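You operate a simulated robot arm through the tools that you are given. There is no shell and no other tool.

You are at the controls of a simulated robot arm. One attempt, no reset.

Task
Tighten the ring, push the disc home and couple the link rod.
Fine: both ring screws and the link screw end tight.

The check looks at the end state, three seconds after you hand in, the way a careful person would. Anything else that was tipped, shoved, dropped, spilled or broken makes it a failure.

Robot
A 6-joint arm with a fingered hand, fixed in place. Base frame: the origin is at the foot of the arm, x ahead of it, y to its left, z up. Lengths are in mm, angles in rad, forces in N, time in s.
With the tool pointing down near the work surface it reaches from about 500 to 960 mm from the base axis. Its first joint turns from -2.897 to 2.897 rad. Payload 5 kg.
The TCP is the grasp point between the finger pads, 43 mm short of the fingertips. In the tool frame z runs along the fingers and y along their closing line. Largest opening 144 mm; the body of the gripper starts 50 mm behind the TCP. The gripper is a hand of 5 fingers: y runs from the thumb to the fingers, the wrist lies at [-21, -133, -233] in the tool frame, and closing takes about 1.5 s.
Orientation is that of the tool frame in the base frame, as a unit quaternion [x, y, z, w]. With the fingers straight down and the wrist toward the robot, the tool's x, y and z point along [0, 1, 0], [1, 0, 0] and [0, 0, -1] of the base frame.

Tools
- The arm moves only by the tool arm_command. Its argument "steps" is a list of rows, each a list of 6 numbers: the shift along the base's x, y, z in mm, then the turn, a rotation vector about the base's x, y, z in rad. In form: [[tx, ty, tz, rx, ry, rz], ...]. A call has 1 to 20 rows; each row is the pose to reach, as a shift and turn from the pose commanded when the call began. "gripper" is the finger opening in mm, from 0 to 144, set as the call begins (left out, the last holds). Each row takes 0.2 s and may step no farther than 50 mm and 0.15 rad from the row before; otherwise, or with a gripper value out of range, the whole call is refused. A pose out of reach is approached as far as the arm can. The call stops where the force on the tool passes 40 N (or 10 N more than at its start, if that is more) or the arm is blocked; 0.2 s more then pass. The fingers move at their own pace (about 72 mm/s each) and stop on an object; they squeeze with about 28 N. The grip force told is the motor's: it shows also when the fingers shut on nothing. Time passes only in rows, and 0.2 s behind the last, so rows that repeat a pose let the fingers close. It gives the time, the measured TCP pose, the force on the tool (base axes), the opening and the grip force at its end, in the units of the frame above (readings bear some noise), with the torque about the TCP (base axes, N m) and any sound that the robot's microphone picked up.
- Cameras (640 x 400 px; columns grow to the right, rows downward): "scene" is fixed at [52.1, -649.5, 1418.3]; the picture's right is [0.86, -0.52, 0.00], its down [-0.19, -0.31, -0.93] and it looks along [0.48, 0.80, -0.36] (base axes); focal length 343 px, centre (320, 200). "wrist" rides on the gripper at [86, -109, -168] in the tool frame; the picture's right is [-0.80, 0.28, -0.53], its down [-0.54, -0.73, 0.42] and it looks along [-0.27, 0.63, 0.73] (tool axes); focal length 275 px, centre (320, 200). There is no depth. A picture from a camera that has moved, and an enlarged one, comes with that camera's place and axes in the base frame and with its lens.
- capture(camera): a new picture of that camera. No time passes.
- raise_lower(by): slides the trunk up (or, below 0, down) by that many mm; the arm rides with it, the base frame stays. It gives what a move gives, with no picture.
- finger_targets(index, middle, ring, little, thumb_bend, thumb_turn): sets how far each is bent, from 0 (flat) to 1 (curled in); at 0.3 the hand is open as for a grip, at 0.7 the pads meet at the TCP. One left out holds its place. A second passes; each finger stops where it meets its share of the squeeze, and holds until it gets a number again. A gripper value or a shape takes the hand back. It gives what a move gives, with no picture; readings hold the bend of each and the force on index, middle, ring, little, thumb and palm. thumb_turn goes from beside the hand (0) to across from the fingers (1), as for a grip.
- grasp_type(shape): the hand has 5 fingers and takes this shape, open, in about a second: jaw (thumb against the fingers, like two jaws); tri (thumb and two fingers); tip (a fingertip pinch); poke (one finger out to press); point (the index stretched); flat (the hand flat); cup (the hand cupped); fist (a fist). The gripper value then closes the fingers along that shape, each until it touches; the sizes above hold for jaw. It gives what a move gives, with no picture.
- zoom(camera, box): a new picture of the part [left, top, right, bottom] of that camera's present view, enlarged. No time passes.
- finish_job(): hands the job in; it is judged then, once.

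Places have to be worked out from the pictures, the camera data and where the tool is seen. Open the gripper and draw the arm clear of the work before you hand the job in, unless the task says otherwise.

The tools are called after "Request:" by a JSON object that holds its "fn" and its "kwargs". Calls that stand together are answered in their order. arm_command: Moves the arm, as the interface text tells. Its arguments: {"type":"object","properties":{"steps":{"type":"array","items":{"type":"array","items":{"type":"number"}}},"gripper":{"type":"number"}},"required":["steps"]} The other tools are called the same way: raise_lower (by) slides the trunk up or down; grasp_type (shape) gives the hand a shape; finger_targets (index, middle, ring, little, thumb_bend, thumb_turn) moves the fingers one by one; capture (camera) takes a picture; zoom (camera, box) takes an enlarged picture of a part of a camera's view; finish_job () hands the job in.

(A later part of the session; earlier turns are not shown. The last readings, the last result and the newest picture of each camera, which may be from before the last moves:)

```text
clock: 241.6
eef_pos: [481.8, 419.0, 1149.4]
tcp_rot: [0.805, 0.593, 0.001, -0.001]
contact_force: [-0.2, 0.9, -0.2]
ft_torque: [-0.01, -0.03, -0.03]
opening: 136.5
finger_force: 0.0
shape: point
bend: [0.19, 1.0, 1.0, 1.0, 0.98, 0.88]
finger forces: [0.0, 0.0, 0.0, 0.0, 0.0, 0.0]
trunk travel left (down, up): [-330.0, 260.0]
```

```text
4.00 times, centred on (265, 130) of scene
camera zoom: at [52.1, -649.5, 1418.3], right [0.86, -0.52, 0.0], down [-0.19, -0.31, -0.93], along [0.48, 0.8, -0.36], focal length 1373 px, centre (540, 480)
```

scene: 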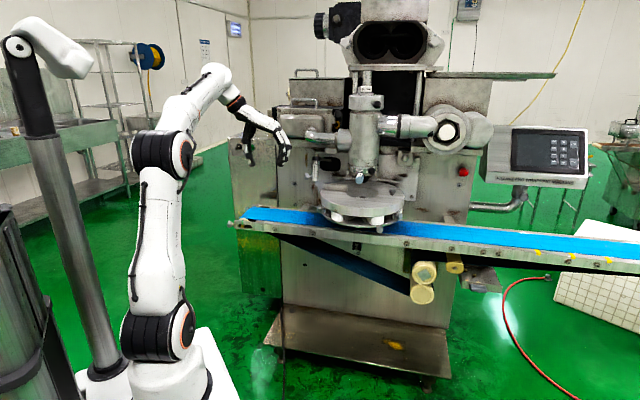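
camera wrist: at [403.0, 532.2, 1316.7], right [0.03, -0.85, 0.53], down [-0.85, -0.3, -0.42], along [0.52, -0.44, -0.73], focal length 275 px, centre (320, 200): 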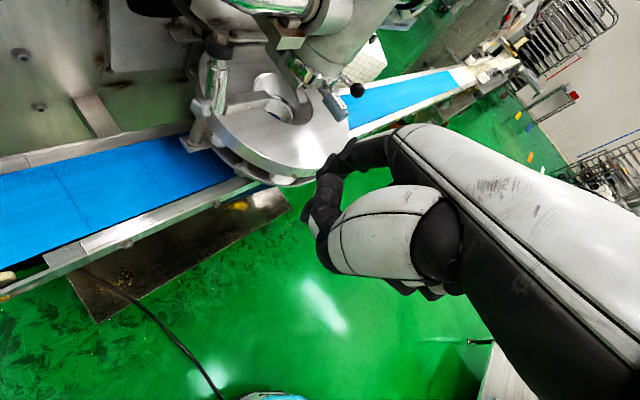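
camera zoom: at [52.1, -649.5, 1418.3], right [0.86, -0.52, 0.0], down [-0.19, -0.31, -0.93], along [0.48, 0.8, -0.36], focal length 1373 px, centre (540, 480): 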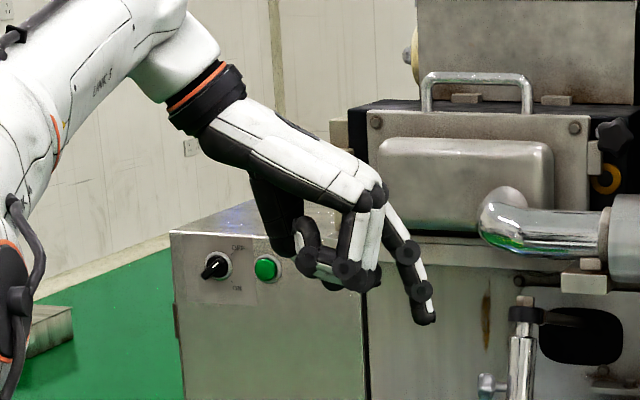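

Request:
{"fn": "finger_targets", "kwargs": {"index": 0, "middle": 1, "ring": 1, "little": 1, "thumb_bend": 1, "thumb_turn": 0.9}}

Request:
{"fn": "capture", "kwargs": {"camera": "wrist"}}

Request:
{"fn": "zoom", "kwargs": {"camera": "scene", "box": [215, 80, 315, 180]}}

```text
clock: 242.6
eef_pos: [480.0, 418.7, 1149.3]
tcp_rot: [0.806, 0.592, 0.002, 0.0]
contact_force: [-0.2, -0.4, 0.4]
ft_torque: [-0.01, 0.04, 0.01]
opening: 71.6
finger_force: 0.1
shape: fingers
bend: [0.0, 1.0, 1.0, 1.0, 1.0, 0.92]
finger forces: [0.1, 0.0, 0.0, 0.1, 0.0, 0.0]
trunk travel left (down, up): [-330.0, 260.0]
```

```text
taken
camera wrist: at [403.1, 532.4, 1316.7], right [0.03, -0.85, 0.53], down [-0.85, -0.3, -0.42], along [0.52, -0.44, -0.73], focal length 275 px, centre (320, 200)
```

wrist: 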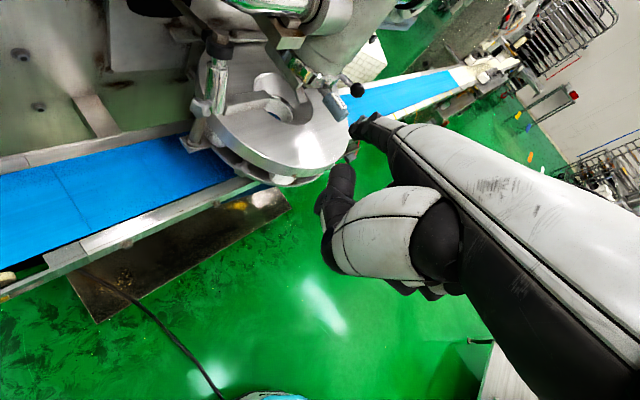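

```text
4.00 times, centred on (265, 130) of scene
camera zoom: at [52.1, -649.5, 1418.3], right [0.86, -0.52, 0.0], down [-0.19, -0.31, -0.93], along [0.48, 0.8, -0.36], focal length 1373 px, centre (540, 480)
```

zoom: 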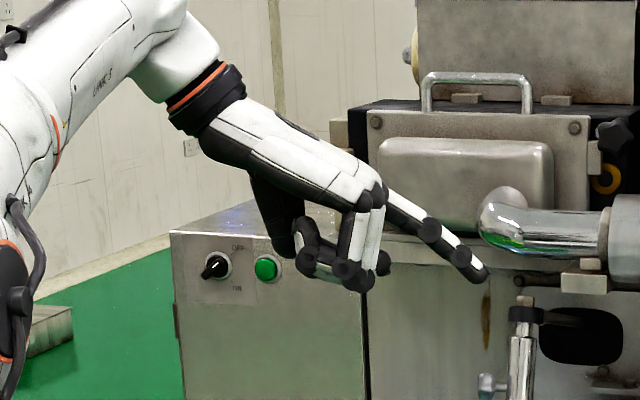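

With the index flat it points forward and down along the hand, its tip about 137 mm ahead of the TCP at TCP height. I'll bring it in front of the sleeve's lower end, pointing along 45°, with a stand-off.

Request:
{"fn": "arm_command", "kwargs": {"steps": [[15, -4, 0, 0, 0, 0.136], [30, -8, 0, 0, 0, 0.272], [45, -12, 0, 0, 0, 0.408], [60, -16, 0, 0, 0, 0.544], [75, -20, -20, 0, 0, 0.68], [90, -24, -50, 0, 0, 0.816], [100, -28, -85, 0, 0, 0.952], [108, -32, -115, 0, 0, 1.085], [110, -36, -140, 0, 0, 1.085]]}}

Request:
{"fn": "capture", "kwargs": {"camera": "wrist"}}

Request:
{"fn": "zoom", "kwargs": {"camera": "scene", "box": [270, 140, 350, 220]}}

Request:
{"fn": "zoom", "kwargs": {"camera": "wrist", "box": [280, 40, 440, 160]}}

```text
clock: 244.6
eef_pos: [592.3, 382.9, 1009.5]
tcp_rot: [0.384, 0.923, 0.001, -0.001]
contact_force: [0.0, -1.1, 0.9]
ft_torque: [0.04, 0.04, 0.0]
opening: 71.6
finger_force: 0.2
shape: fingers
bend: [0.0, 1.0, 1.0, 1.0, 1.0, 0.92]
finger forces: [0.1, 0.0, 0.0, 0.0, 0.0, 0.0]
trunk travel left (down, up): [-330.0, 260.0]
```

```text
taken
camera wrist: at [454.1, 366.3, 1177.4], right [0.76, -0.37, 0.53], down [-0.13, -0.9, -0.43], along [0.63, 0.25, -0.73], focal length 275 px, centre (320, 200)
```

wrist: 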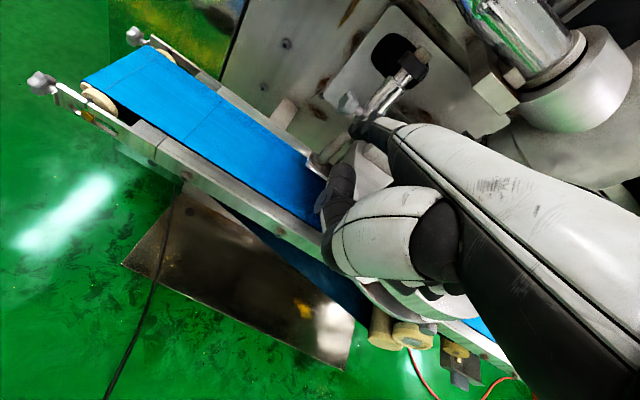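

```text
5.00 times, centred on (310, 180) of scene
camera zoom: at [52.1, -649.5, 1418.3], right [0.86, -0.52, 0.0], down [-0.19, -0.31, -0.93], along [0.48, 0.8, -0.36], focal length 1716 px, centre (370, 300)
```

zoom: 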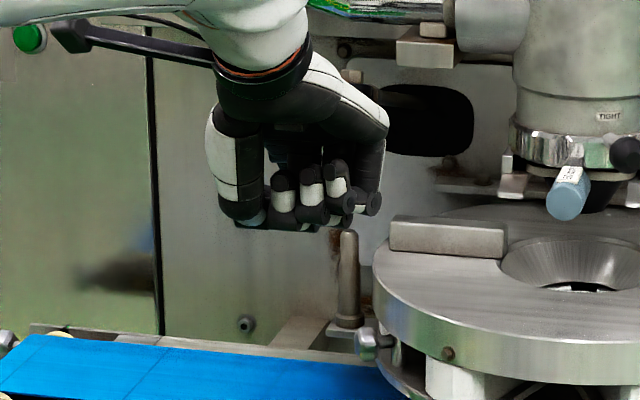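

```text
3.33 times, centred on (360, 100) of wrist
camera zoom: at [454.1, 366.3, 1177.4], right [0.76, -0.37, 0.53], down [-0.13, -0.9, -0.43], along [0.63, 0.25, -0.73], focal length 918 px, centre (187, 533)
```

zoom: 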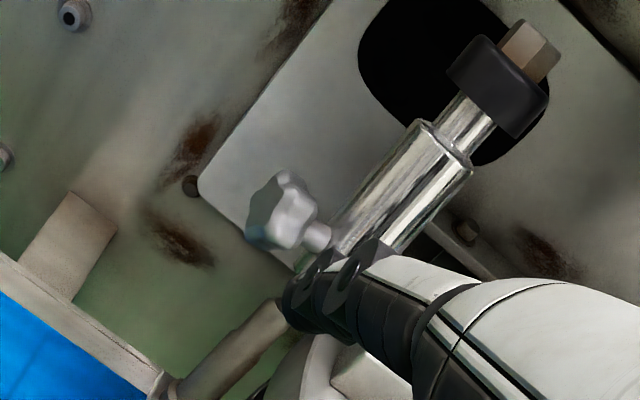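

The fingertip sits about 17 mm left of the sleeve and 15 mm too high. I'll correct that, then advance slowly to touch the sleeve's lower front and push it toward upright.

Request:
{"fn": "arm_command", "kwargs": {"steps": [[6, -6, -8, 0, 0, 0], [12, -12, -15, 0, 0, 0], [19, -5, -15, 0, 0, 0], [26, 2, -15, 0, 0, 0], [33, 9, -15, 0, 0, 0], [38, 14, -15, 0, 0, 0]]}}

Request:
{"fn": "zoom", "kwargs": {"camera": "wrist", "box": [280, 40, 440, 160]}}

Request:
{"fn": "zoom", "kwargs": {"camera": "scene", "box": [290, 150, 350, 220]}}

```text
clock: 246.0
eef_pos: [631.2, 396.0, 994.0]
tcp_rot: [0.385, 0.923, 0.0, -0.002]
contact_force: [-0.2, -0.5, -0.1]
ft_torque: [0.01, 0.0, -0.01]
opening: 71.5
finger_force: 0.0
shape: fingers
bend: [0.0, 1.0, 1.0, 1.0, 1.0, 0.92]
finger forces: [0.0, 0.0, 0.1, 0.0, 0.1, 0.0]
trunk travel left (down, up): [-330.0, 260.0]
```

```text
3.33 times, centred on (360, 100) of wrist
camera zoom: at [492.9, 380.8, 1161.8], right [0.76, -0.37, 0.53], down [-0.13, -0.9, -0.42], along [0.63, 0.25, -0.73], focal length 918 px, centre (187, 533)
```

zoom: 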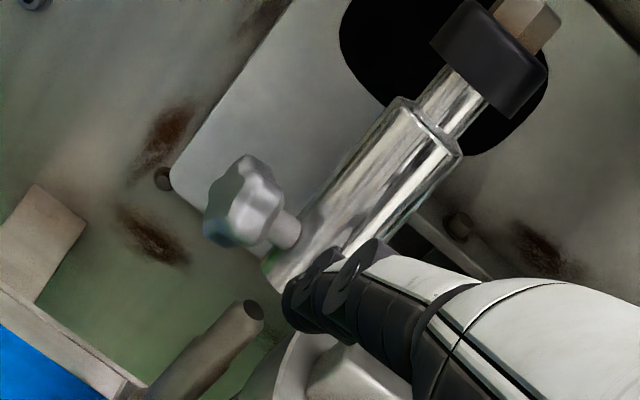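

```text
5.71 times, centred on (320, 185) of scene
camera zoom: at [52.1, -649.5, 1418.3], right [0.86, -0.52, 0.0], down [-0.19, -0.31, -0.93], along [0.48, 0.8, -0.36], focal length 1961 px, centre (320, 286)
```

zoom: 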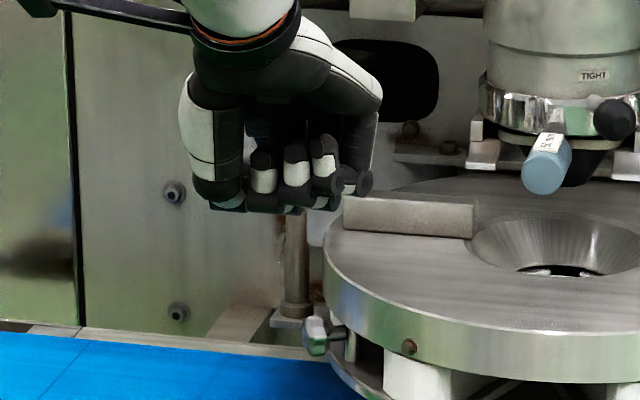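

Not yet touching, but only a few millimetres away. I'll push forward 14 mm in small rows and check.

Request:
{"fn": "arm_command", "kwargs": {"steps": [[1.5, 1.6, 0, 0, 0, 0], [3, 3.2, 0, 0, 0, 0], [4.5, 4.8, 0, 0, 0, 0], [6, 6.4, 0, 0, 0, 0], [7.5, 8, 0, 0, 0, 0], [9.5, 10.3, 0, 0, 0, 0]]}}

Request:
{"fn": "zoom", "kwargs": {"camera": "wrist", "box": [280, 40, 440, 160]}}

```text
clock: 247.4
eef_pos: [637.8, 407.4, 994.1]
tcp_rot: [0.384, 0.923, 0.001, -0.001]
contact_force: [-2.4, -3.5, -0.7]
ft_torque: [0.02, 0.01, 0.04]
opening: 69.6
finger_force: 1.9
shape: fingers
bend: [0.01, 1.0, 1.0, 1.0, 1.0, 0.92]
finger forces: [4.2, 0.0, 0.0, 0.0, 0.0, 0.0]
trunk travel left (down, up): [-330.0, 260.0]
```

```text
3.33 times, centred on (360, 100) of wrist
camera zoom: at [500.8, 390.7, 1162.1], right [0.76, -0.37, 0.53], down [-0.13, -0.9, -0.42], along [0.63, 0.25, -0.73], focal length 918 px, centre (187, 533)
```

zoom: 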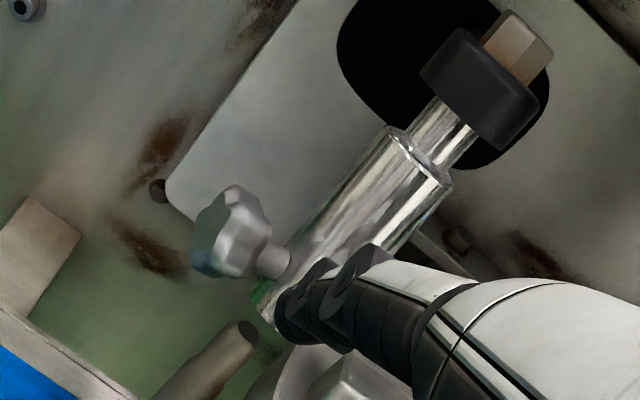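

The finger pushes the sleeve with about 4 N and it appears to be swinging. I'll push another 12 mm.

Request:
{"fn": "arm_command", "kwargs": {"steps": [[1.5, 1.6, 0, 0, 0, 0], [3, 3.2, 0, 0, 0, 0], [4.5, 4.8, 0, 0, 0, 0], [6, 6.4, 0, 0, 0, 0], [8, 8.6, 0, 0, 0, 0]]}}

Request:
{"fn": "zoom", "kwargs": {"camera": "wrist", "box": [280, 40, 440, 160]}}

Request:
{"fn": "zoom", "kwargs": {"camera": "scene", "box": [290, 150, 350, 220]}}

```text
clock: 248.6
eef_pos: [645.9, 414.9, 996.2]
tcp_rot: [0.384, 0.923, 0.001, -0.001]
contact_force: [-3.2, -3.4, 0.9]
ft_torque: [0.17, -0.11, 0.09]
opening: 70.0
finger_force: 2.1
shape: fingers
bend: [0.01, 1.0, 1.0, 1.0, 1.0, 0.92]
finger forces: [4.8, 0.0, 0.1, 0.0, 0.0, 0.0]
trunk travel left (down, up): [-330.0, 260.0]
```

```text
3.33 times, centred on (360, 100) of wrist
camera zoom: at [508.9, 399.2, 1162.7], right [0.76, -0.37, 0.53], down [-0.13, -0.9, -0.43], along [0.63, 0.25, -0.73], focal length 918 px, centre (187, 533)
```

zoom: 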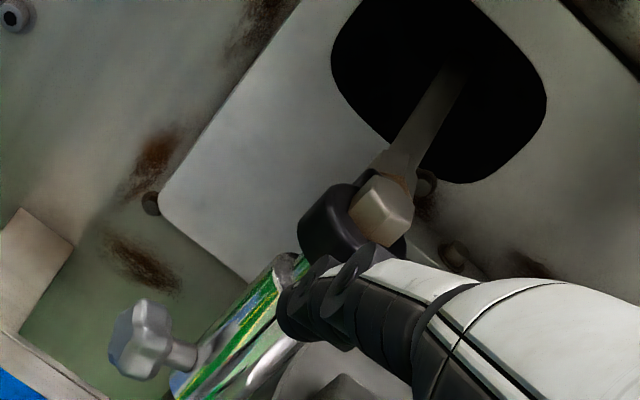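

```text
5.71 times, centred on (320, 185) of scene
camera zoom: at [52.1, -649.5, 1418.3], right [0.86, -0.52, 0.0], down [-0.19, -0.31, -0.93], along [0.48, 0.8, -0.36], focal length 1961 px, centre (320, 286)
```

zoom: 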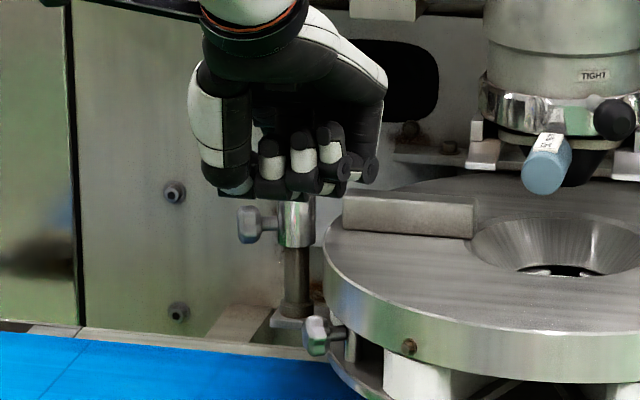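

The lever dropped and the sleeve has slid down over the post — the link rod has coupled by itself as it came upright. I'll back the finger off gently and check.

Request:
{"fn": "arm_command", "kwargs": {"steps": [[-2, -2, 0, 0, 0, 0], [-8, -8, 0, 0, 0, 0], [-18, -18, 3, 0, 0, 0], [-33, -33, 10, 0, 0, 0], [-53, -53, 25, 0, 0, 0], [-75, -75, 45, 0, 0, 0], [-95, -95, 75, 0, 0, 0]]}}

Request:
{"fn": "zoom", "kwargs": {"camera": "wrist", "box": [250, 40, 410, 160]}}

Request:
{"fn": "zoom", "kwargs": {"camera": "scene", "box": [290, 150, 350, 220]}}

Request:
{"fn": "zoom", "kwargs": {"camera": "scene", "box": [270, 130, 430, 250]}}

```text
clock: 250.2
eef_pos: [553.4, 320.7, 1069.5]
tcp_rot: [0.384, 0.923, 0.001, -0.001]
contact_force: [1.3, 0.1, -0.7]
ft_torque: [-0.04, 0.02, 0.01]
opening: 71.7
finger_force: 0.1
shape: fingers
bend: [0.0, 1.0, 1.0, 1.0, 1.0, 0.92]
finger forces: [0.1, 0.0, 0.1, 0.0, 0.1, 0.1]
trunk travel left (down, up): [-330.0, 260.0]
```

```text
3.33 times, centred on (330, 100) of wrist
camera zoom: at [415.5, 305.5, 1237.9], right [0.76, -0.37, 0.53], down [-0.13, -0.9, -0.42], along [0.63, 0.25, -0.73], focal length 918 px, centre (287, 533)
```

zoom: 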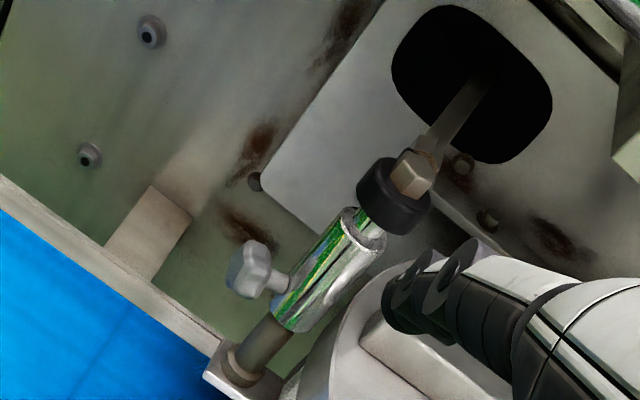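

```text
5.71 times, centred on (320, 185) of scene
camera zoom: at [52.1, -649.5, 1418.3], right [0.86, -0.52, 0.0], down [-0.19, -0.31, -0.93], along [0.48, 0.8, -0.36], focal length 1961 px, centre (320, 286)
```

zoom: 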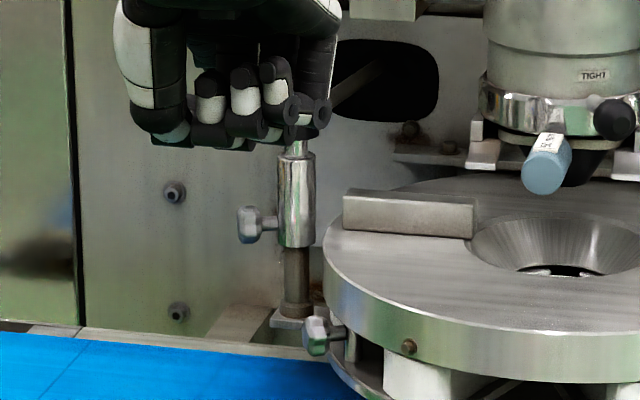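

```text
3.33 times, centred on (350, 190) of scene
camera zoom: at [52.1, -649.5, 1418.3], right [0.86, -0.52, 0.0], down [-0.19, -0.31, -0.93], along [0.48, 0.8, -0.36], focal length 1144 px, centre (220, 233)
```

zoom: 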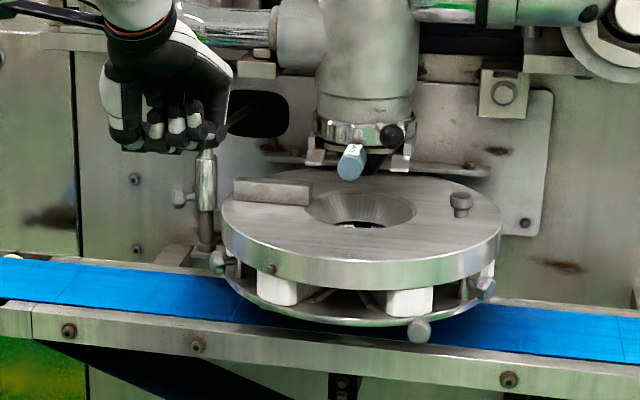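

The sleeve now sits squarely over the post with the rod upright. Before tightening the link screw I'll take the cross view from the left again to fix the knob's exact place and axis.

Request:
{"fn": "arm_command", "kwargs": {"steps": [[-9, 12, 20, 0, 0, -0.136], [-18, 24, 40, 0, 0, -0.272], [-27, 36, 55, 0, 0, -0.408], [-36, 48, 70, 0, 0, -0.544], [-45, 60, 80, 0, 0, -0.68], [-54, 72, 80, 0, 0, -0.816], [-63, 85, 80, 0, 0, -0.952], [-71, 97, 80, 0, 0, -1.085]]}}

Request:
{"fn": "capture", "kwargs": {"camera": "wrist"}}

Request:
{"fn": "zoom", "kwargs": {"camera": "wrist", "box": [140, 30, 300, 150]}}

Request:
{"fn": "zoom", "kwargs": {"camera": "wrist", "box": [170, 80, 230, 140]}}

Request:
{"fn": "zoom", "kwargs": {"camera": "scene", "box": [300, 166, 330, 216]}}

```text
clock: 252.0
eef_pos: [479.7, 416.9, 1148.9]
tcp_rot: [0.807, 0.591, 0.001, -0.001]
contact_force: [-0.6, 0.0, -0.5]
ft_torque: [0.03, -0.02, -0.01]
opening: 71.6
finger_force: 0.1
shape: fingers
bend: [0.0, 1.0, 1.0, 1.0, 1.0, 0.92]
finger forces: [0.1, 0.0, 0.0, 0.1, 0.1, 0.0]
trunk travel left (down, up): [-330.0, 260.0]
```

```text
taken
camera wrist: at [401.3, 531.5, 1316.2], right [0.03, -0.85, 0.53], down [-0.85, -0.3, -0.43], along [0.52, -0.44, -0.73], focal length 275 px, centre (320, 200)
```

wrist: 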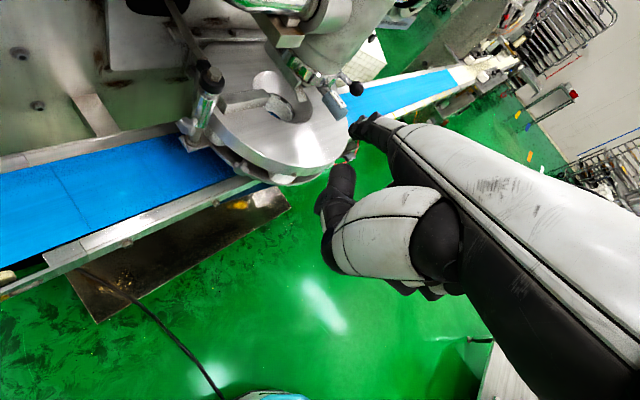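

```text
3.33 times, centred on (220, 90) of wrist
camera zoom: at [401.3, 531.5, 1316.2], right [0.03, -0.85, 0.53], down [-0.85, -0.3, -0.43], along [0.52, -0.44, -0.73], focal length 918 px, centre (653, 567)
```

zoom: 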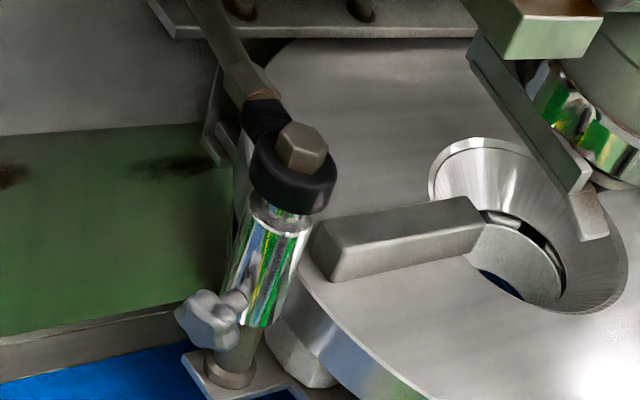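

```text
6.67 times, centred on (200, 110) of wrist
camera zoom: at [401.3, 531.5, 1316.2], right [0.03, -0.85, 0.53], down [-0.85, -0.3, -0.43], along [0.52, -0.44, -0.73], focal length 1835 px, centre (1120, 800)
```

zoom: 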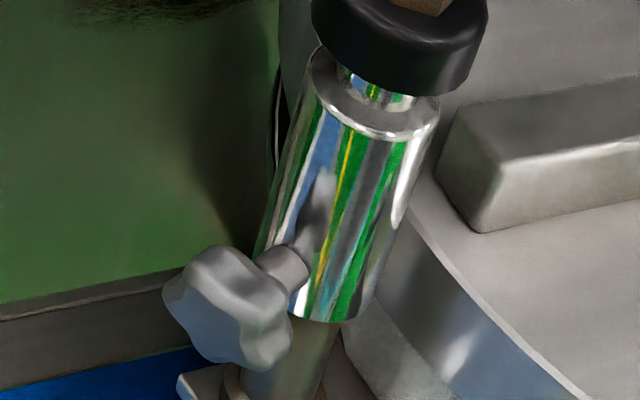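

```text
8.00 times, centred on (315, 191) of scene
camera zoom: at [52.1, -649.5, 1418.3], right [0.86, -0.52, 0.0], down [-0.19, -0.31, -0.93], along [0.48, 0.8, -0.36], focal length 2746 px, centre (360, 272)
```

zoom: 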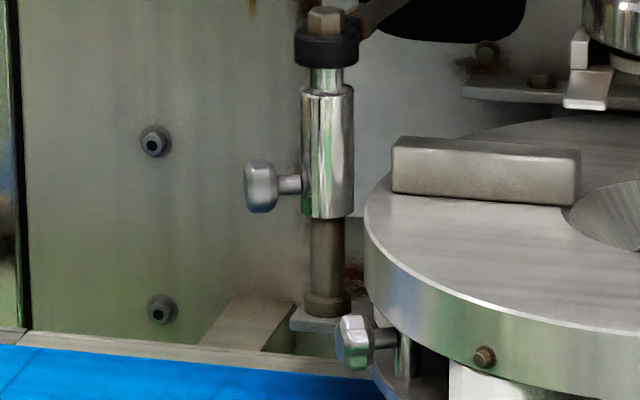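

The knob is at about (717, 555, 939) with its axis to the left, and the sleeve is concentric on the post. Tightening means pressing its front side down, so I'll use the straight index finger to press the front lobes down repeatedly; first I take up a stand-off position.

Request:
{"fn": "arm_command", "kwargs": {"steps": [[15, 5, -10, 0, 0, 0.134], [30, 11, -30, 0, 0, 0.268], [45, 17, -60, 0, 0, 0.402], [60, 23, -95, 0, 0, 0.536], [75, 29, -130, 0, 0, 0.67], [92, 35, -165, 0, 0, 0.8]]}}

Request:
{"fn": "capture", "kwargs": {"camera": "wrist"}}

Request:
{"fn": "zoom", "kwargs": {"camera": "wrist", "box": [270, 50, 430, 170]}}

Request:
{"fn": "zoom", "kwargs": {"camera": "scene", "box": [290, 150, 350, 220]}}

```text
clock: 253.4
eef_pos: [572.2, 452.8, 984.8]
tcp_rot: [0.511, 0.86, 0.003, -0.001]
contact_force: [0.0, -0.5, 0.5]
ft_torque: [-0.01, -0.05, -0.01]
opening: 71.5
finger_force: 0.0
shape: fingers
bend: [0.0, 1.0, 1.0, 1.0, 1.0, 0.92]
finger forces: [0.0, 0.0, 0.0, 0.0, 0.1, 0.1]
trunk travel left (down, up): [-330.0, 260.0]
```

```text
taken
camera wrist: at [436.0, 475.8, 1151.8], right [0.63, -0.57, 0.53], down [-0.38, -0.82, -0.43], along [0.68, 0.07, -0.73], focal length 275 px, centre (320, 200)
```

wrist: 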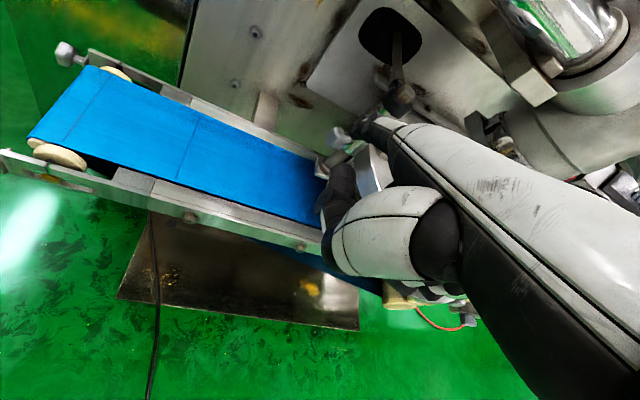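

```text
3.33 times, centred on (350, 110) of wrist
camera zoom: at [436.0, 475.8, 1151.8], right [0.63, -0.57, 0.53], down [-0.38, -0.82, -0.43], along [0.68, 0.07, -0.73], focal length 918 px, centre (220, 500)
```

zoom: 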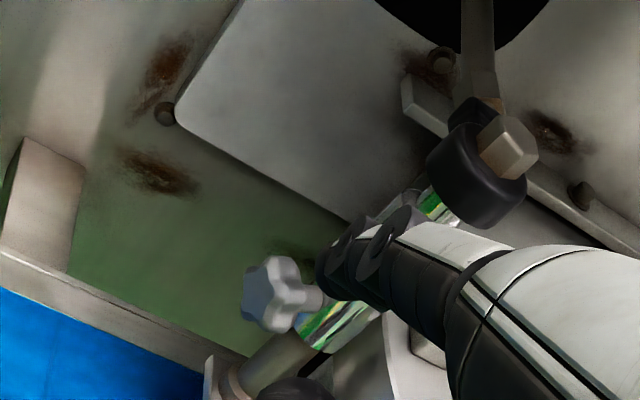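

```text
5.71 times, centred on (320, 185) of scene
camera zoom: at [52.1, -649.5, 1418.3], right [0.86, -0.52, 0.0], down [-0.19, -0.31, -0.93], along [0.48, 0.8, -0.36], focal length 1961 px, centre (320, 286)
```

zoom: 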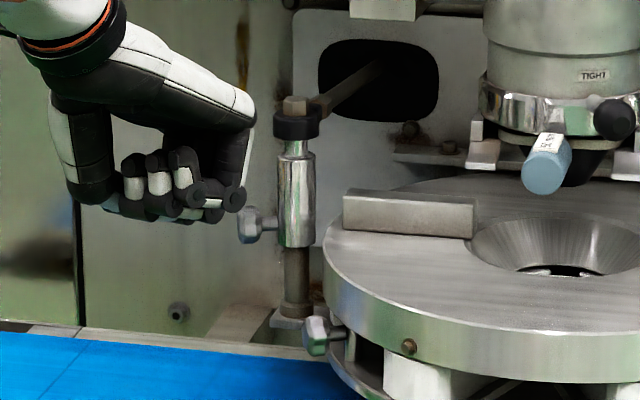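

The knob is at (718, 554, 939) and my fingertip at about (690, 537, 985). I'll move it over the knob's front side and press down in one slow stroke to see how the knob reacts.

Request:
{"fn": "arm_command", "kwargs": {"steps": [[11, 4, 0, 0, 0, 0], [22, 8, 0, 0, 0, 0], [22, 8, -10, 0, 0, 0], [22, 8, -20, 0, 0, 0], [22, 8, -27, 0, 0, 0], [22, 8, -33, 0, 0, 0]]}}

Request:
{"fn": "zoom", "kwargs": {"camera": "wrist", "box": [270, 50, 430, 170]}}

Request:
{"fn": "zoom", "kwargs": {"camera": "scene", "box": [296, 170, 332, 212]}}

```text
clock: 254.8
eef_pos: [595.1, 461.0, 950.4]
tcp_rot: [0.511, 0.86, 0.001, -0.001]
contact_force: [-0.5, -0.6, 0.7]
ft_torque: [0.02, 0.0, 0.02]
opening: 71.3
finger_force: 0.1
shape: fingers
bend: [0.0, 1.0, 1.0, 1.0, 1.0, 0.92]
finger forces: [0.0, 0.0, 0.1, 0.0, 0.0, 0.0]
trunk travel left (down, up): [-330.0, 260.0]
```

```text
3.33 times, centred on (350, 110) of wrist
camera zoom: at [458.7, 484.7, 1118.7], right [0.63, -0.57, 0.53], down [-0.38, -0.82, -0.42], along [0.68, 0.07, -0.73], focal length 918 px, centre (220, 500)
```

zoom: 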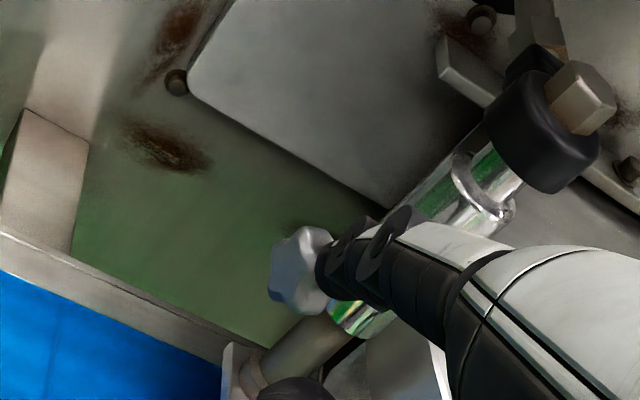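

```text
9.52 times, centred on (314, 191) of scene
camera zoom: at [52.1, -649.5, 1418.3], right [0.86, -0.52, 0.0], down [-0.19, -0.31, -0.93], along [0.48, 0.8, -0.36], focal length 3269 px, centre (377, 286)
```

zoom: 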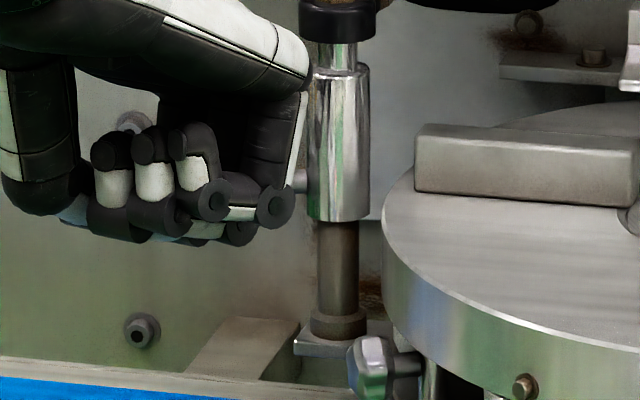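

No noticeable force yet with the fingertip beside the knob's front. I'll keep pressing down another 22 mm in small rows.

Request:
{"fn": "arm_command", "kwargs": {"steps": [[0, 0, -5, 0, 0, 0], [0, 0, -10, 0, 0, 0], [0, 0, -15, 0, 0, 0], [0, 0, -20, 0, 0, 0], [0, 0, -24, 0, 0, 0]]}}

Request:
{"fn": "zoom", "kwargs": {"camera": "wrist", "box": [270, 50, 430, 170]}}

Request:
{"fn": "zoom", "kwargs": {"camera": "scene", "box": [296, 170, 332, 212]}}

```text
clock: 256.0
eef_pos: [594.0, 460.1, 939.2]
tcp_rot: [0.511, 0.859, 0.009, 0.002]
contact_force: [-14.6, -10.8, 18.4]
ft_torque: [1.72, -2.4, 0.03]
opening: 74.3
finger_force: 12.4
shape: fingers
bend: [0.0, 1.0, 1.0, 1.0, 1.0, 0.92]
finger forces: [24.5, 0.0, 0.1, 0.0, 0.0, 0.0]
trunk travel left (down, up): [-330.0, 260.0]
stopped in row 5: the force on the tool passed its limit at 42 N (the readings are from after the stop); the commanded pose is now the measured one
```

```text
3.33 times, centred on (350, 110) of wrist
camera zoom: at [455.7, 482.1, 1105.8], right [0.62, -0.57, 0.53], down [-0.37, -0.82, -0.44], along [0.69, 0.07, -0.72], focal length 918 px, centre (220, 500)
```

zoom: 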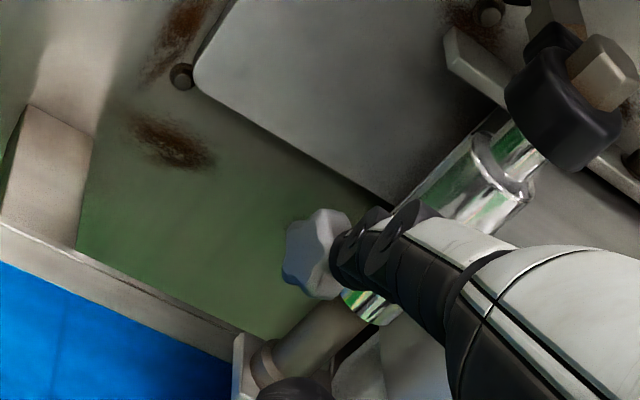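

```text
9.52 times, centred on (314, 191) of scene
camera zoom: at [52.1, -649.5, 1418.3], right [0.86, -0.52, 0.0], down [-0.19, -0.31, -0.93], along [0.48, 0.8, -0.36], focal length 3269 px, centre (377, 286)
```

zoom: 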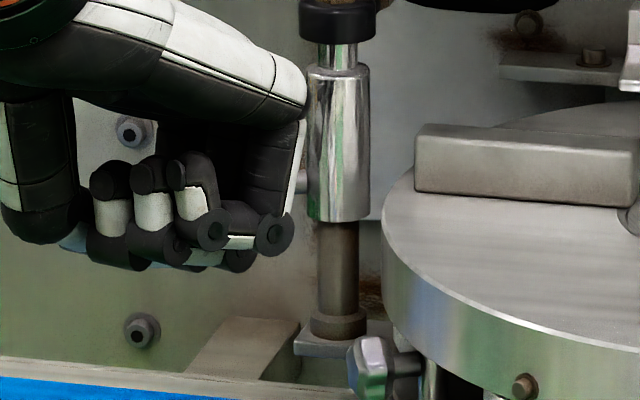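

The fingertip is pressing between the knob and the sleeve (on the stem) rather than on the lobes. I'll back up and shift about 11 mm outward, then try again.

Request:
{"fn": "arm_command", "kwargs": {"steps": [[-2, -2, 5, 0, 0, 0], [-4, -3, 15, 0, 0, 0], [-8, 1, 30, 0, 0, 0], [-9.5, 5.5, 35, 0, 0, 0]]}}

Request:
{"fn": "zoom", "kwargs": {"camera": "wrist", "box": [270, 50, 430, 170]}}

Request:
{"fn": "zoom", "kwargs": {"camera": "scene", "box": [296, 170, 332, 212]}}

```text
clock: 257.0
eef_pos: [586.6, 466.7, 967.6]
tcp_rot: [0.511, 0.86, 0.004, 0.001]
contact_force: [-0.5, -0.1, 0.0]
ft_torque: [0.01, 0.03, 0.03]
opening: 71.9
finger_force: 0.1
shape: fingers
bend: [0.0, 1.0, 1.0, 1.0, 1.0, 0.92]
finger forces: [0.0, 0.0, 0.0, 0.1, 0.0, 0.0]
trunk travel left (down, up): [-330.0, 260.0]
```

```text
3.33 times, centred on (350, 110) of wrist
camera zoom: at [449.8, 490.0, 1135.5], right [0.63, -0.57, 0.53], down [-0.38, -0.82, -0.43], along [0.68, 0.07, -0.73], focal length 918 px, centre (220, 500)
```

zoom: 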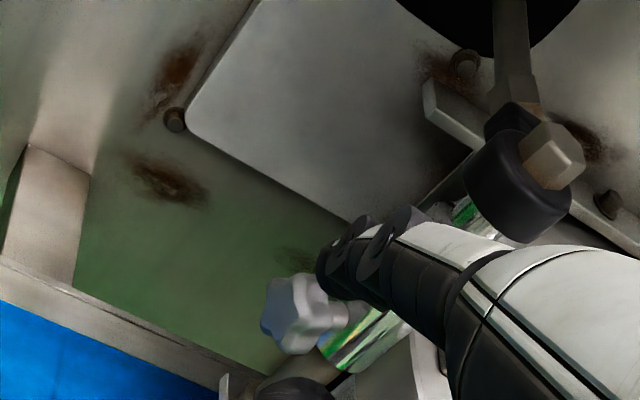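

```text
9.52 times, centred on (314, 191) of scene
camera zoom: at [52.1, -649.5, 1418.3], right [0.86, -0.52, 0.0], down [-0.19, -0.31, -0.93], along [0.48, 0.8, -0.36], focal length 3269 px, centre (377, 286)
```

zoom: 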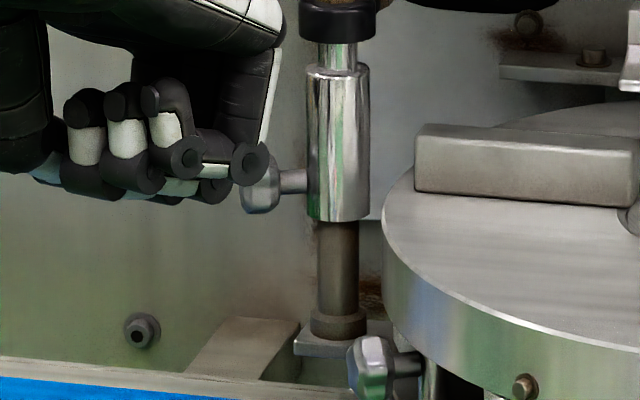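

Now the fingertip should come down on the lobes' front side. I'll press down again in small rows.

Request:
{"fn": "arm_command", "kwargs": {"steps": [[0, 0, -8, 0, 0, 0], [0, 0, -15, 0, 0, 0], [0, 0, -20, 0, 0, 0], [0, 0, -25, 0, 0, 0], [0, 0, -30, 0, 0, 0], [0, 0, -35, 0, 0, 0]]}}

Request:
{"fn": "zoom", "kwargs": {"camera": "wrist", "box": [270, 50, 430, 170]}}

Request:
{"fn": "zoom", "kwargs": {"camera": "scene", "box": [296, 170, 332, 212]}}

```text
clock: 258.4
eef_pos: [584.2, 468.1, 939.8]
tcp_rot: [0.51, 0.86, 0.008, 0.002]
contact_force: [-19.3, -10.7, 22.2]
ft_torque: [1.95, -2.95, 0.35]
opening: 74.9
finger_force: 14.1
shape: fingers
bend: [0.0, 1.0, 1.0, 1.0, 1.0, 0.92]
finger forces: [28.0, 0.1, 0.0, 0.0, 0.1, 0.0]
trunk travel left (down, up): [-330.0, 260.0]
```

```text
3.33 times, centred on (350, 110) of wrist
camera zoom: at [445.6, 488.4, 1105.1], right [0.62, -0.57, 0.53], down [-0.37, -0.82, -0.44], along [0.69, 0.07, -0.72], focal length 918 px, centre (220, 500)
```

zoom: 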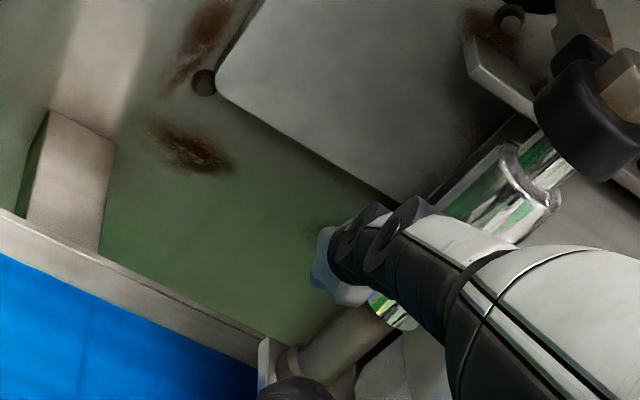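

```text
9.52 times, centred on (314, 191) of scene
camera zoom: at [52.1, -649.5, 1418.3], right [0.86, -0.52, 0.0], down [-0.19, -0.31, -0.93], along [0.48, 0.8, -0.36], focal length 3269 px, centre (377, 286)
```

zoom: 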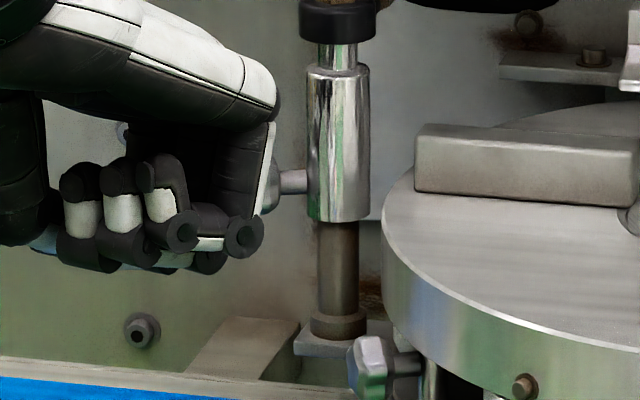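

The tip is bearing straight toward the knob's centre, giving no turning moment. I'll raise it, shift it about 10 mm further to the knob's front side so it can catch a lobe, and stroke down.

Request:
{"fn": "arm_command", "kwargs": {"steps": [[-4, -3, 10, 0, 0, 0], [-6, -6, 25, 0, 0, 0], [-5, -9, 35, 0, 0, 0], [-5, -9, 25, 0, 0, 0], [-5, -9, 15, 0, 0, 0], [-5, -9, 8, 0, 0, 0], [-5, -9, 0, 0, 0, 0], [-5, -9, -8, 0, 0, 0], [-5, -9, -14, 0, 0, 0]]}}

Request:
{"fn": "zoom", "kwargs": {"camera": "wrist", "box": [270, 50, 430, 170]}}

Request:
{"fn": "zoom", "kwargs": {"camera": "scene", "box": [296, 170, 332, 212]}}

```text
clock: 260.4
eef_pos: [581.5, 458.2, 918.6]
tcp_rot: [0.511, 0.859, 0.004, 0.0]
contact_force: [0.2, -0.5, 0.0]
ft_torque: [-0.02, 0.03, 0.01]
opening: 71.7
finger_force: 0.0
shape: fingers
bend: [0.0, 1.0, 1.0, 1.0, 1.0, 0.92]
finger forces: [0.0, 0.0, 0.0, 0.0, 0.0, 0.0]
trunk travel left (down, up): [-330.0, 260.0]
```

```text
3.33 times, centred on (350, 110) of wrist
camera zoom: at [444.0, 481.2, 1085.7], right [0.63, -0.57, 0.53], down [-0.38, -0.82, -0.43], along [0.68, 0.07, -0.73], focal length 918 px, centre (220, 500)
```

zoom: 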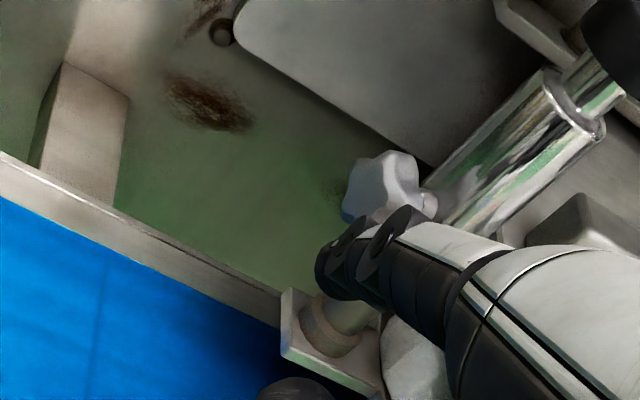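

```text
9.52 times, centred on (314, 191) of scene
camera zoom: at [52.1, -649.5, 1418.3], right [0.86, -0.52, 0.0], down [-0.19, -0.31, -0.93], along [0.48, 0.8, -0.36], focal length 3269 px, centre (377, 286)
```

zoom: 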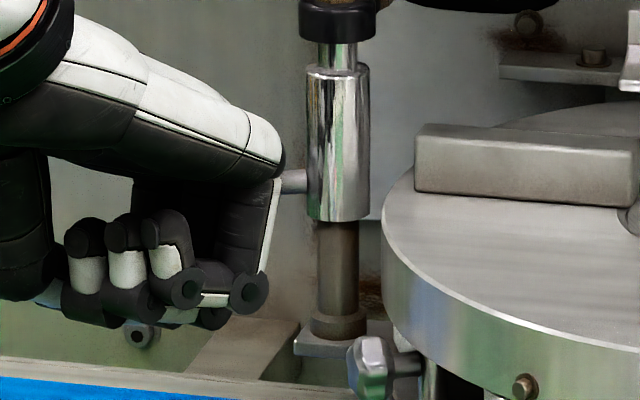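

Request:
{"fn": "zoom", "kwargs": {"camera": "wrist", "box": [345, 85, 395, 125]}}

Request:
{"fn": "arm_command", "kwargs": {"steps": [[-12, -16, 0, 0, 0, 0], [-16, -22, 20, 0, 0, 0], [-16, -22, 52, 0, 0, 0]]}}

Request:
{"fn": "zoom", "kwargs": {"camera": "wrist", "box": [270, 50, 430, 170]}}

Request:
{"fn": "zoom", "kwargs": {"camera": "scene", "box": [296, 170, 332, 212]}}

```text
10.00 times, centred on (370, 105) of wrist
camera zoom: at [444.0, 481.2, 1085.7], right [0.63, -0.57, 0.53], down [-0.38, -0.82, -0.43], along [0.68, 0.07, -0.73], focal length 2753 px, centre (-180, 1150)
```

zoom: 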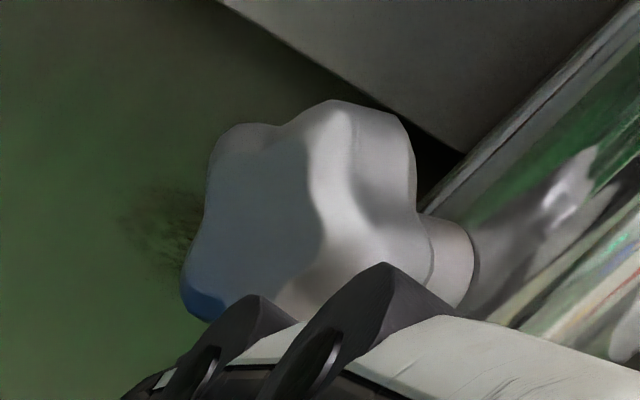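

```text
clock: 261.2
eef_pos: [564.1, 437.0, 971.3]
tcp_rot: [0.512, 0.859, 0.004, 0.001]
contact_force: [0.3, 0.0, -0.5]
ft_torque: [0.01, -0.01, 0.01]
opening: 71.5
finger_force: 0.1
shape: fingers
bend: [0.0, 1.0, 1.0, 1.0, 1.0, 0.92]
finger forces: [0.1, 0.0, 0.0, 0.0, 0.0, 0.1]
trunk travel left (down, up): [-330.0, 260.0]
```

```text
3.33 times, centred on (350, 110) of wrist
camera zoom: at [426.7, 460.0, 1137.6], right [0.63, -0.57, 0.53], down [-0.38, -0.82, -0.43], along [0.68, 0.07, -0.73], focal length 918 px, centre (220, 500)
```

zoom: 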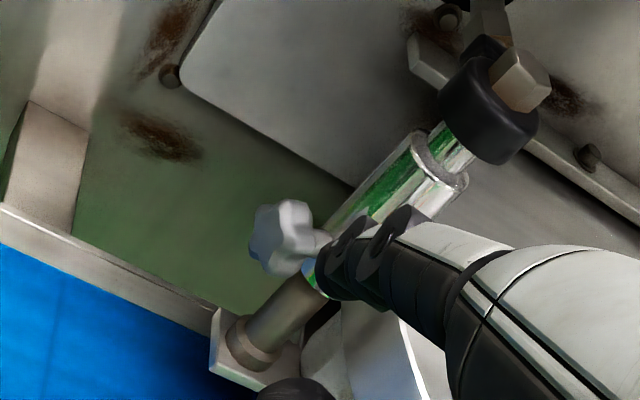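

```text
9.52 times, centred on (314, 191) of scene
camera zoom: at [52.1, -649.5, 1418.3], right [0.86, -0.52, 0.0], down [-0.19, -0.31, -0.93], along [0.48, 0.8, -0.36], focal length 3269 px, centre (377, 286)
```

zoom: 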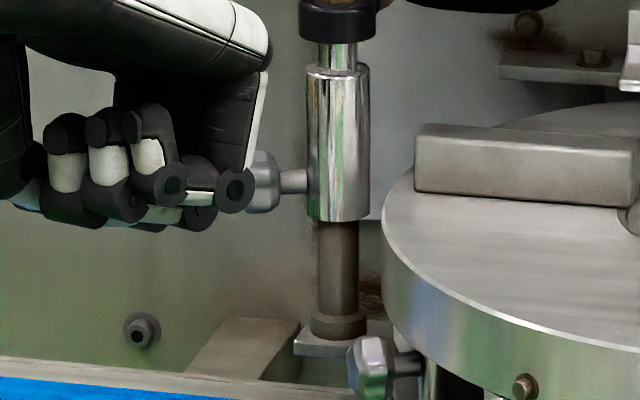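

From the contact direction I infer the fingertip is actually about 13 mm higher than I assumed, so the last stroke just missed. I'll repeat with the corrected geometry: front offset about 20 mm and a longer down-stroke.

Request:
{"fn": "arm_command", "kwargs": {"steps": [[11, 11, 0, 0, 0, 0], [22, 22, 0, 0, 0, 0], [22, 22, -10, 0, 0, 0], [22, 22, -18, 0, 0, 0], [22, 22, -26, 0, 0, 0], [22, 22, -34, 0, 0, 0], [22, 22, -42, 0, 0, 0], [22, 22, -50, 0, 0, 0], [22, 22, -58, 0, 0, 0], [22, 22, -65, 0, 0, 0]]}}

Request:
{"fn": "zoom", "kwargs": {"camera": "wrist", "box": [270, 50, 430, 170]}}

Request:
{"fn": "zoom", "kwargs": {"camera": "wrist", "box": [345, 75, 395, 115]}}

```text
clock: 262.9
eef_pos: [586.5, 457.6, 938.5]
tcp_rot: [0.509, 0.86, 0.013, 0.003]
contact_force: [-20.6, -11.9, 18.9]
ft_torque: [2.04, -2.65, 0.4]
opening: 74.0
finger_force: 16.0
shape: fingers
bend: [0.0, 1.0, 1.0, 1.0, 1.0, 0.92]
finger forces: [30.6, 0.0, 0.0, 0.0, 0.1, 0.0]
trunk travel left (down, up): [-330.0, 260.0]
stopped in row 8: the force on the tool passed its limit at 44 N (the readings are from after the stop); the commanded pose is now the measured one
```

```text
3.33 times, centred on (350, 110) of wrist
camera zoom: at [446.8, 478.1, 1103.2], right [0.62, -0.57, 0.54], down [-0.37, -0.82, -0.45], along [0.69, 0.08, -0.72], focal length 918 px, centre (220, 500)
```

zoom: 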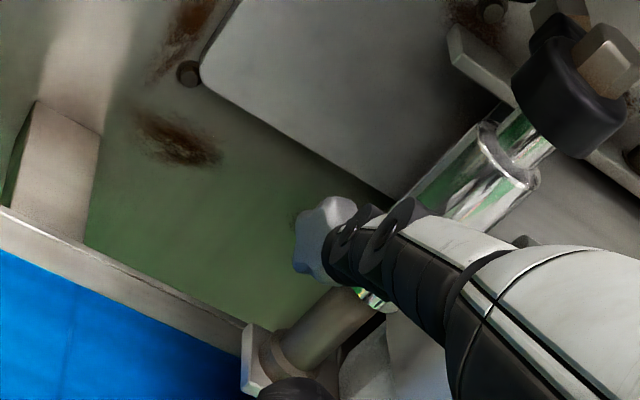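

```text
10.00 times, centred on (370, 95) of wrist
camera zoom: at [446.8, 478.1, 1103.2], right [0.62, -0.57, 0.54], down [-0.37, -0.82, -0.45], along [0.69, 0.08, -0.72], focal length 2753 px, centre (-180, 1250)
```

zoom: 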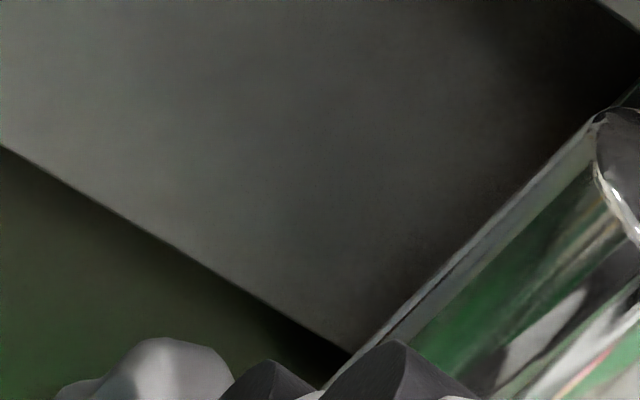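

The finger again bears straight into the knob, so poking isn't turning it. The reversed-hand pinch worked very well on the left ring screw, so I'll use that here too. First I retreat, raise the trunk, and take the pinch shape.

Request:
{"fn": "arm_command", "kwargs": {"steps": [[-6, -4, 5, 0, 0, 0], [-20, -14, 20, 0, 0, 0], [-45, -35, 40, 0, 0, 0], [-70, -65, 60, 0, 0, 0], [-85, -100, 75, 0, 0, 0], [-90, -135, 85, 0, 0, 0]]}}

Request:
{"fn": "raise_lower", "kwargs": {"by": 260}}

Request:
{"fn": "grasp_type", "kwargs": {"shape": "tip"}}

Request:
{"fn": "zoom", "kwargs": {"camera": "scene", "box": [296, 160, 332, 216]}}

Request:
{"fn": "zoom", "kwargs": {"camera": "scene", "box": [270, 130, 430, 250]}}

```text
clock: 264.3
eef_pos: [498.0, 324.3, 1014.7]
tcp_rot: [0.51, 0.86, 0.009, 0.002]
contact_force: [-0.4, 0.7, 0.1]
ft_torque: [-0.03, 0.02, 0.0]
opening: 71.6
finger_force: 0.1
shape: fingers
bend: [0.0, 1.0, 1.0, 1.0, 1.0, 0.92]
finger forces: [0.1, 0.0, 0.1, 0.0, 0.0, 0.0]
trunk travel left (down, up): [-330.0, 260.0]
```

```text
clock: 266.9
eef_pos: [500.3, 325.3, 1274.6]
tcp_rot: [0.511, 0.86, 0.008, 0.002]
contact_force: [0.5, -0.7, -0.4]
ft_torque: [0.01, 0.01, 0.0]
opening: 71.6
finger_force: 0.0
shape: fingers
bend: [0.0, 1.0, 1.0, 1.0, 1.0, 0.92]
finger forces: [0.0, 0.0, 0.0, 0.0, 0.0, 0.0]
trunk travel left (down, up): [-590.0, 0.0]
```

```text
clock: 267.8
eef_pos: [499.4, 324.5, 1275.5]
tcp_rot: [0.511, 0.86, 0.008, 0.002]
contact_force: [0.2, 0.0, 0.0]
ft_torque: [-0.02, -0.01, 0.0]
opening: 143.9
finger_force: 0.1
shape: tip
bend: [0.3, 0.98, 0.99, 0.99, 0.3, 0.97]
finger forces: [0.0, 0.0, 0.1, 0.1, 0.0, 0.1]
trunk travel left (down, up): [-590.0, 0.0]
```

```text
7.14 times, centred on (314, 188) of scene
camera zoom: at [52.1, -649.5, 1418.3], right [0.86, -0.52, 0.0], down [-0.19, -0.31, -0.93], along [0.48, 0.8, -0.36], focal length 2452 px, centre (363, 286)
```

zoom: 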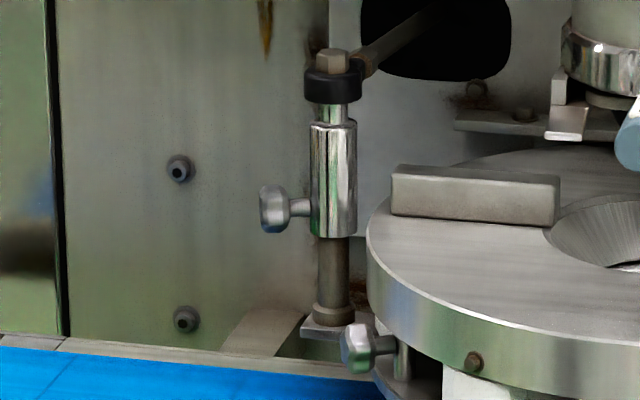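

```text
3.33 times, centred on (350, 190) of scene
camera zoom: at [52.1, -649.5, 1418.3], right [0.86, -0.52, 0.0], down [-0.19, -0.31, -0.93], along [0.48, 0.8, -0.36], focal length 1144 px, centre (220, 233)
```

zoom: 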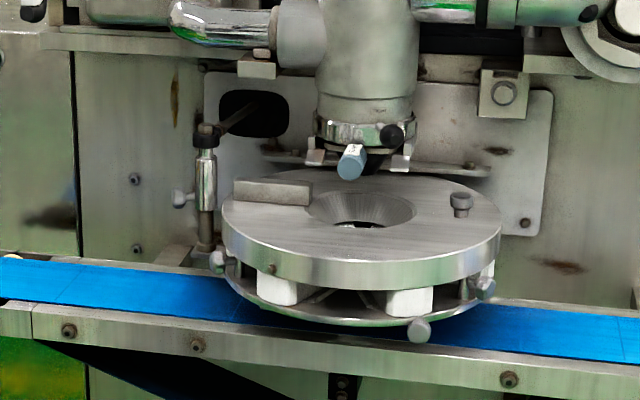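

The coupling looks good and nothing else has moved. Now I'll turn the hand to the reversed orientation (yaw −2.09) at a safe spot on the left-front.

Request:
{"fn": "arm_command", "kwargs": {"steps": [[-1, -1, -5, 0, 0, -0.1364], [-2, -3, -10, 0, 0, -0.2728], [-3, -4, -15, 0, 0, -0.4092], [-4, -5, -20, 0, 0, -0.5456], [-5, -6, -25, 0, 0, -0.682], [-6, -8, -30, 0, 0, -0.8184], [-7, -9, -35, 0, 0, -0.9548], [-8, -10, -40, 0, 0, -1.0912], [-9, -12, -45, 0, 0, -1.2276], [-10, -13, -50, 0, 0, -1.364], [-11, -14, -55, 0, 0, -1.5004], [-12, -16, -60, 0, 0, -1.6368], [-13, -17, -65, 0, 0, -1.7732], [-14, -18, -70, 0, 0, -1.9096], [-15, -20, -75, 0, 0, -2.046], [-16, -21, -80, 0, 0, -2.1824], [-17, -22, -85, 0, 0, -2.3188], [-18, -23, -90, 0, 0, -2.4552], [-19, -24, -95, 0, 0, -2.592]], "gripper": 70}}

Request:
{"fn": "capture", "kwargs": {"camera": "scene"}}

```text
clock: 271.8
eef_pos: [480.0, 301.4, 1181.4]
tcp_rot: [0.966, -0.258, 0.001, 0.009]
contact_force: [-0.5, 0.8, 0.1]
ft_torque: [0.0, -0.01, 0.0]
opening: 70.6
finger_force: 0.1
shape: tip
bend: [0.73, 0.98, 0.99, 0.99, 0.71, 1.0]
finger forces: [0.1, 0.0, 0.0, 0.0, 0.0, 0.0]
trunk travel left (down, up): [-590.0, 0.0]
```

```text
taken
```

scene: 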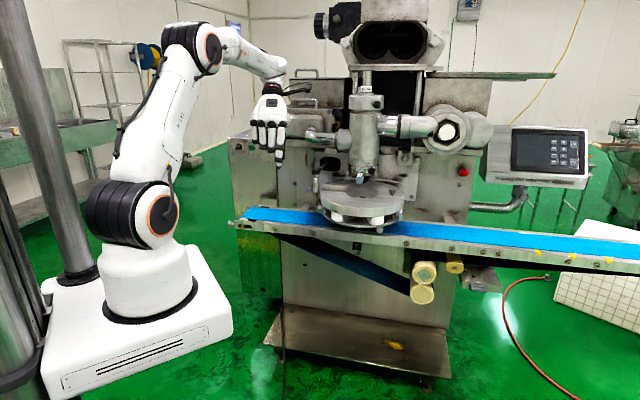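

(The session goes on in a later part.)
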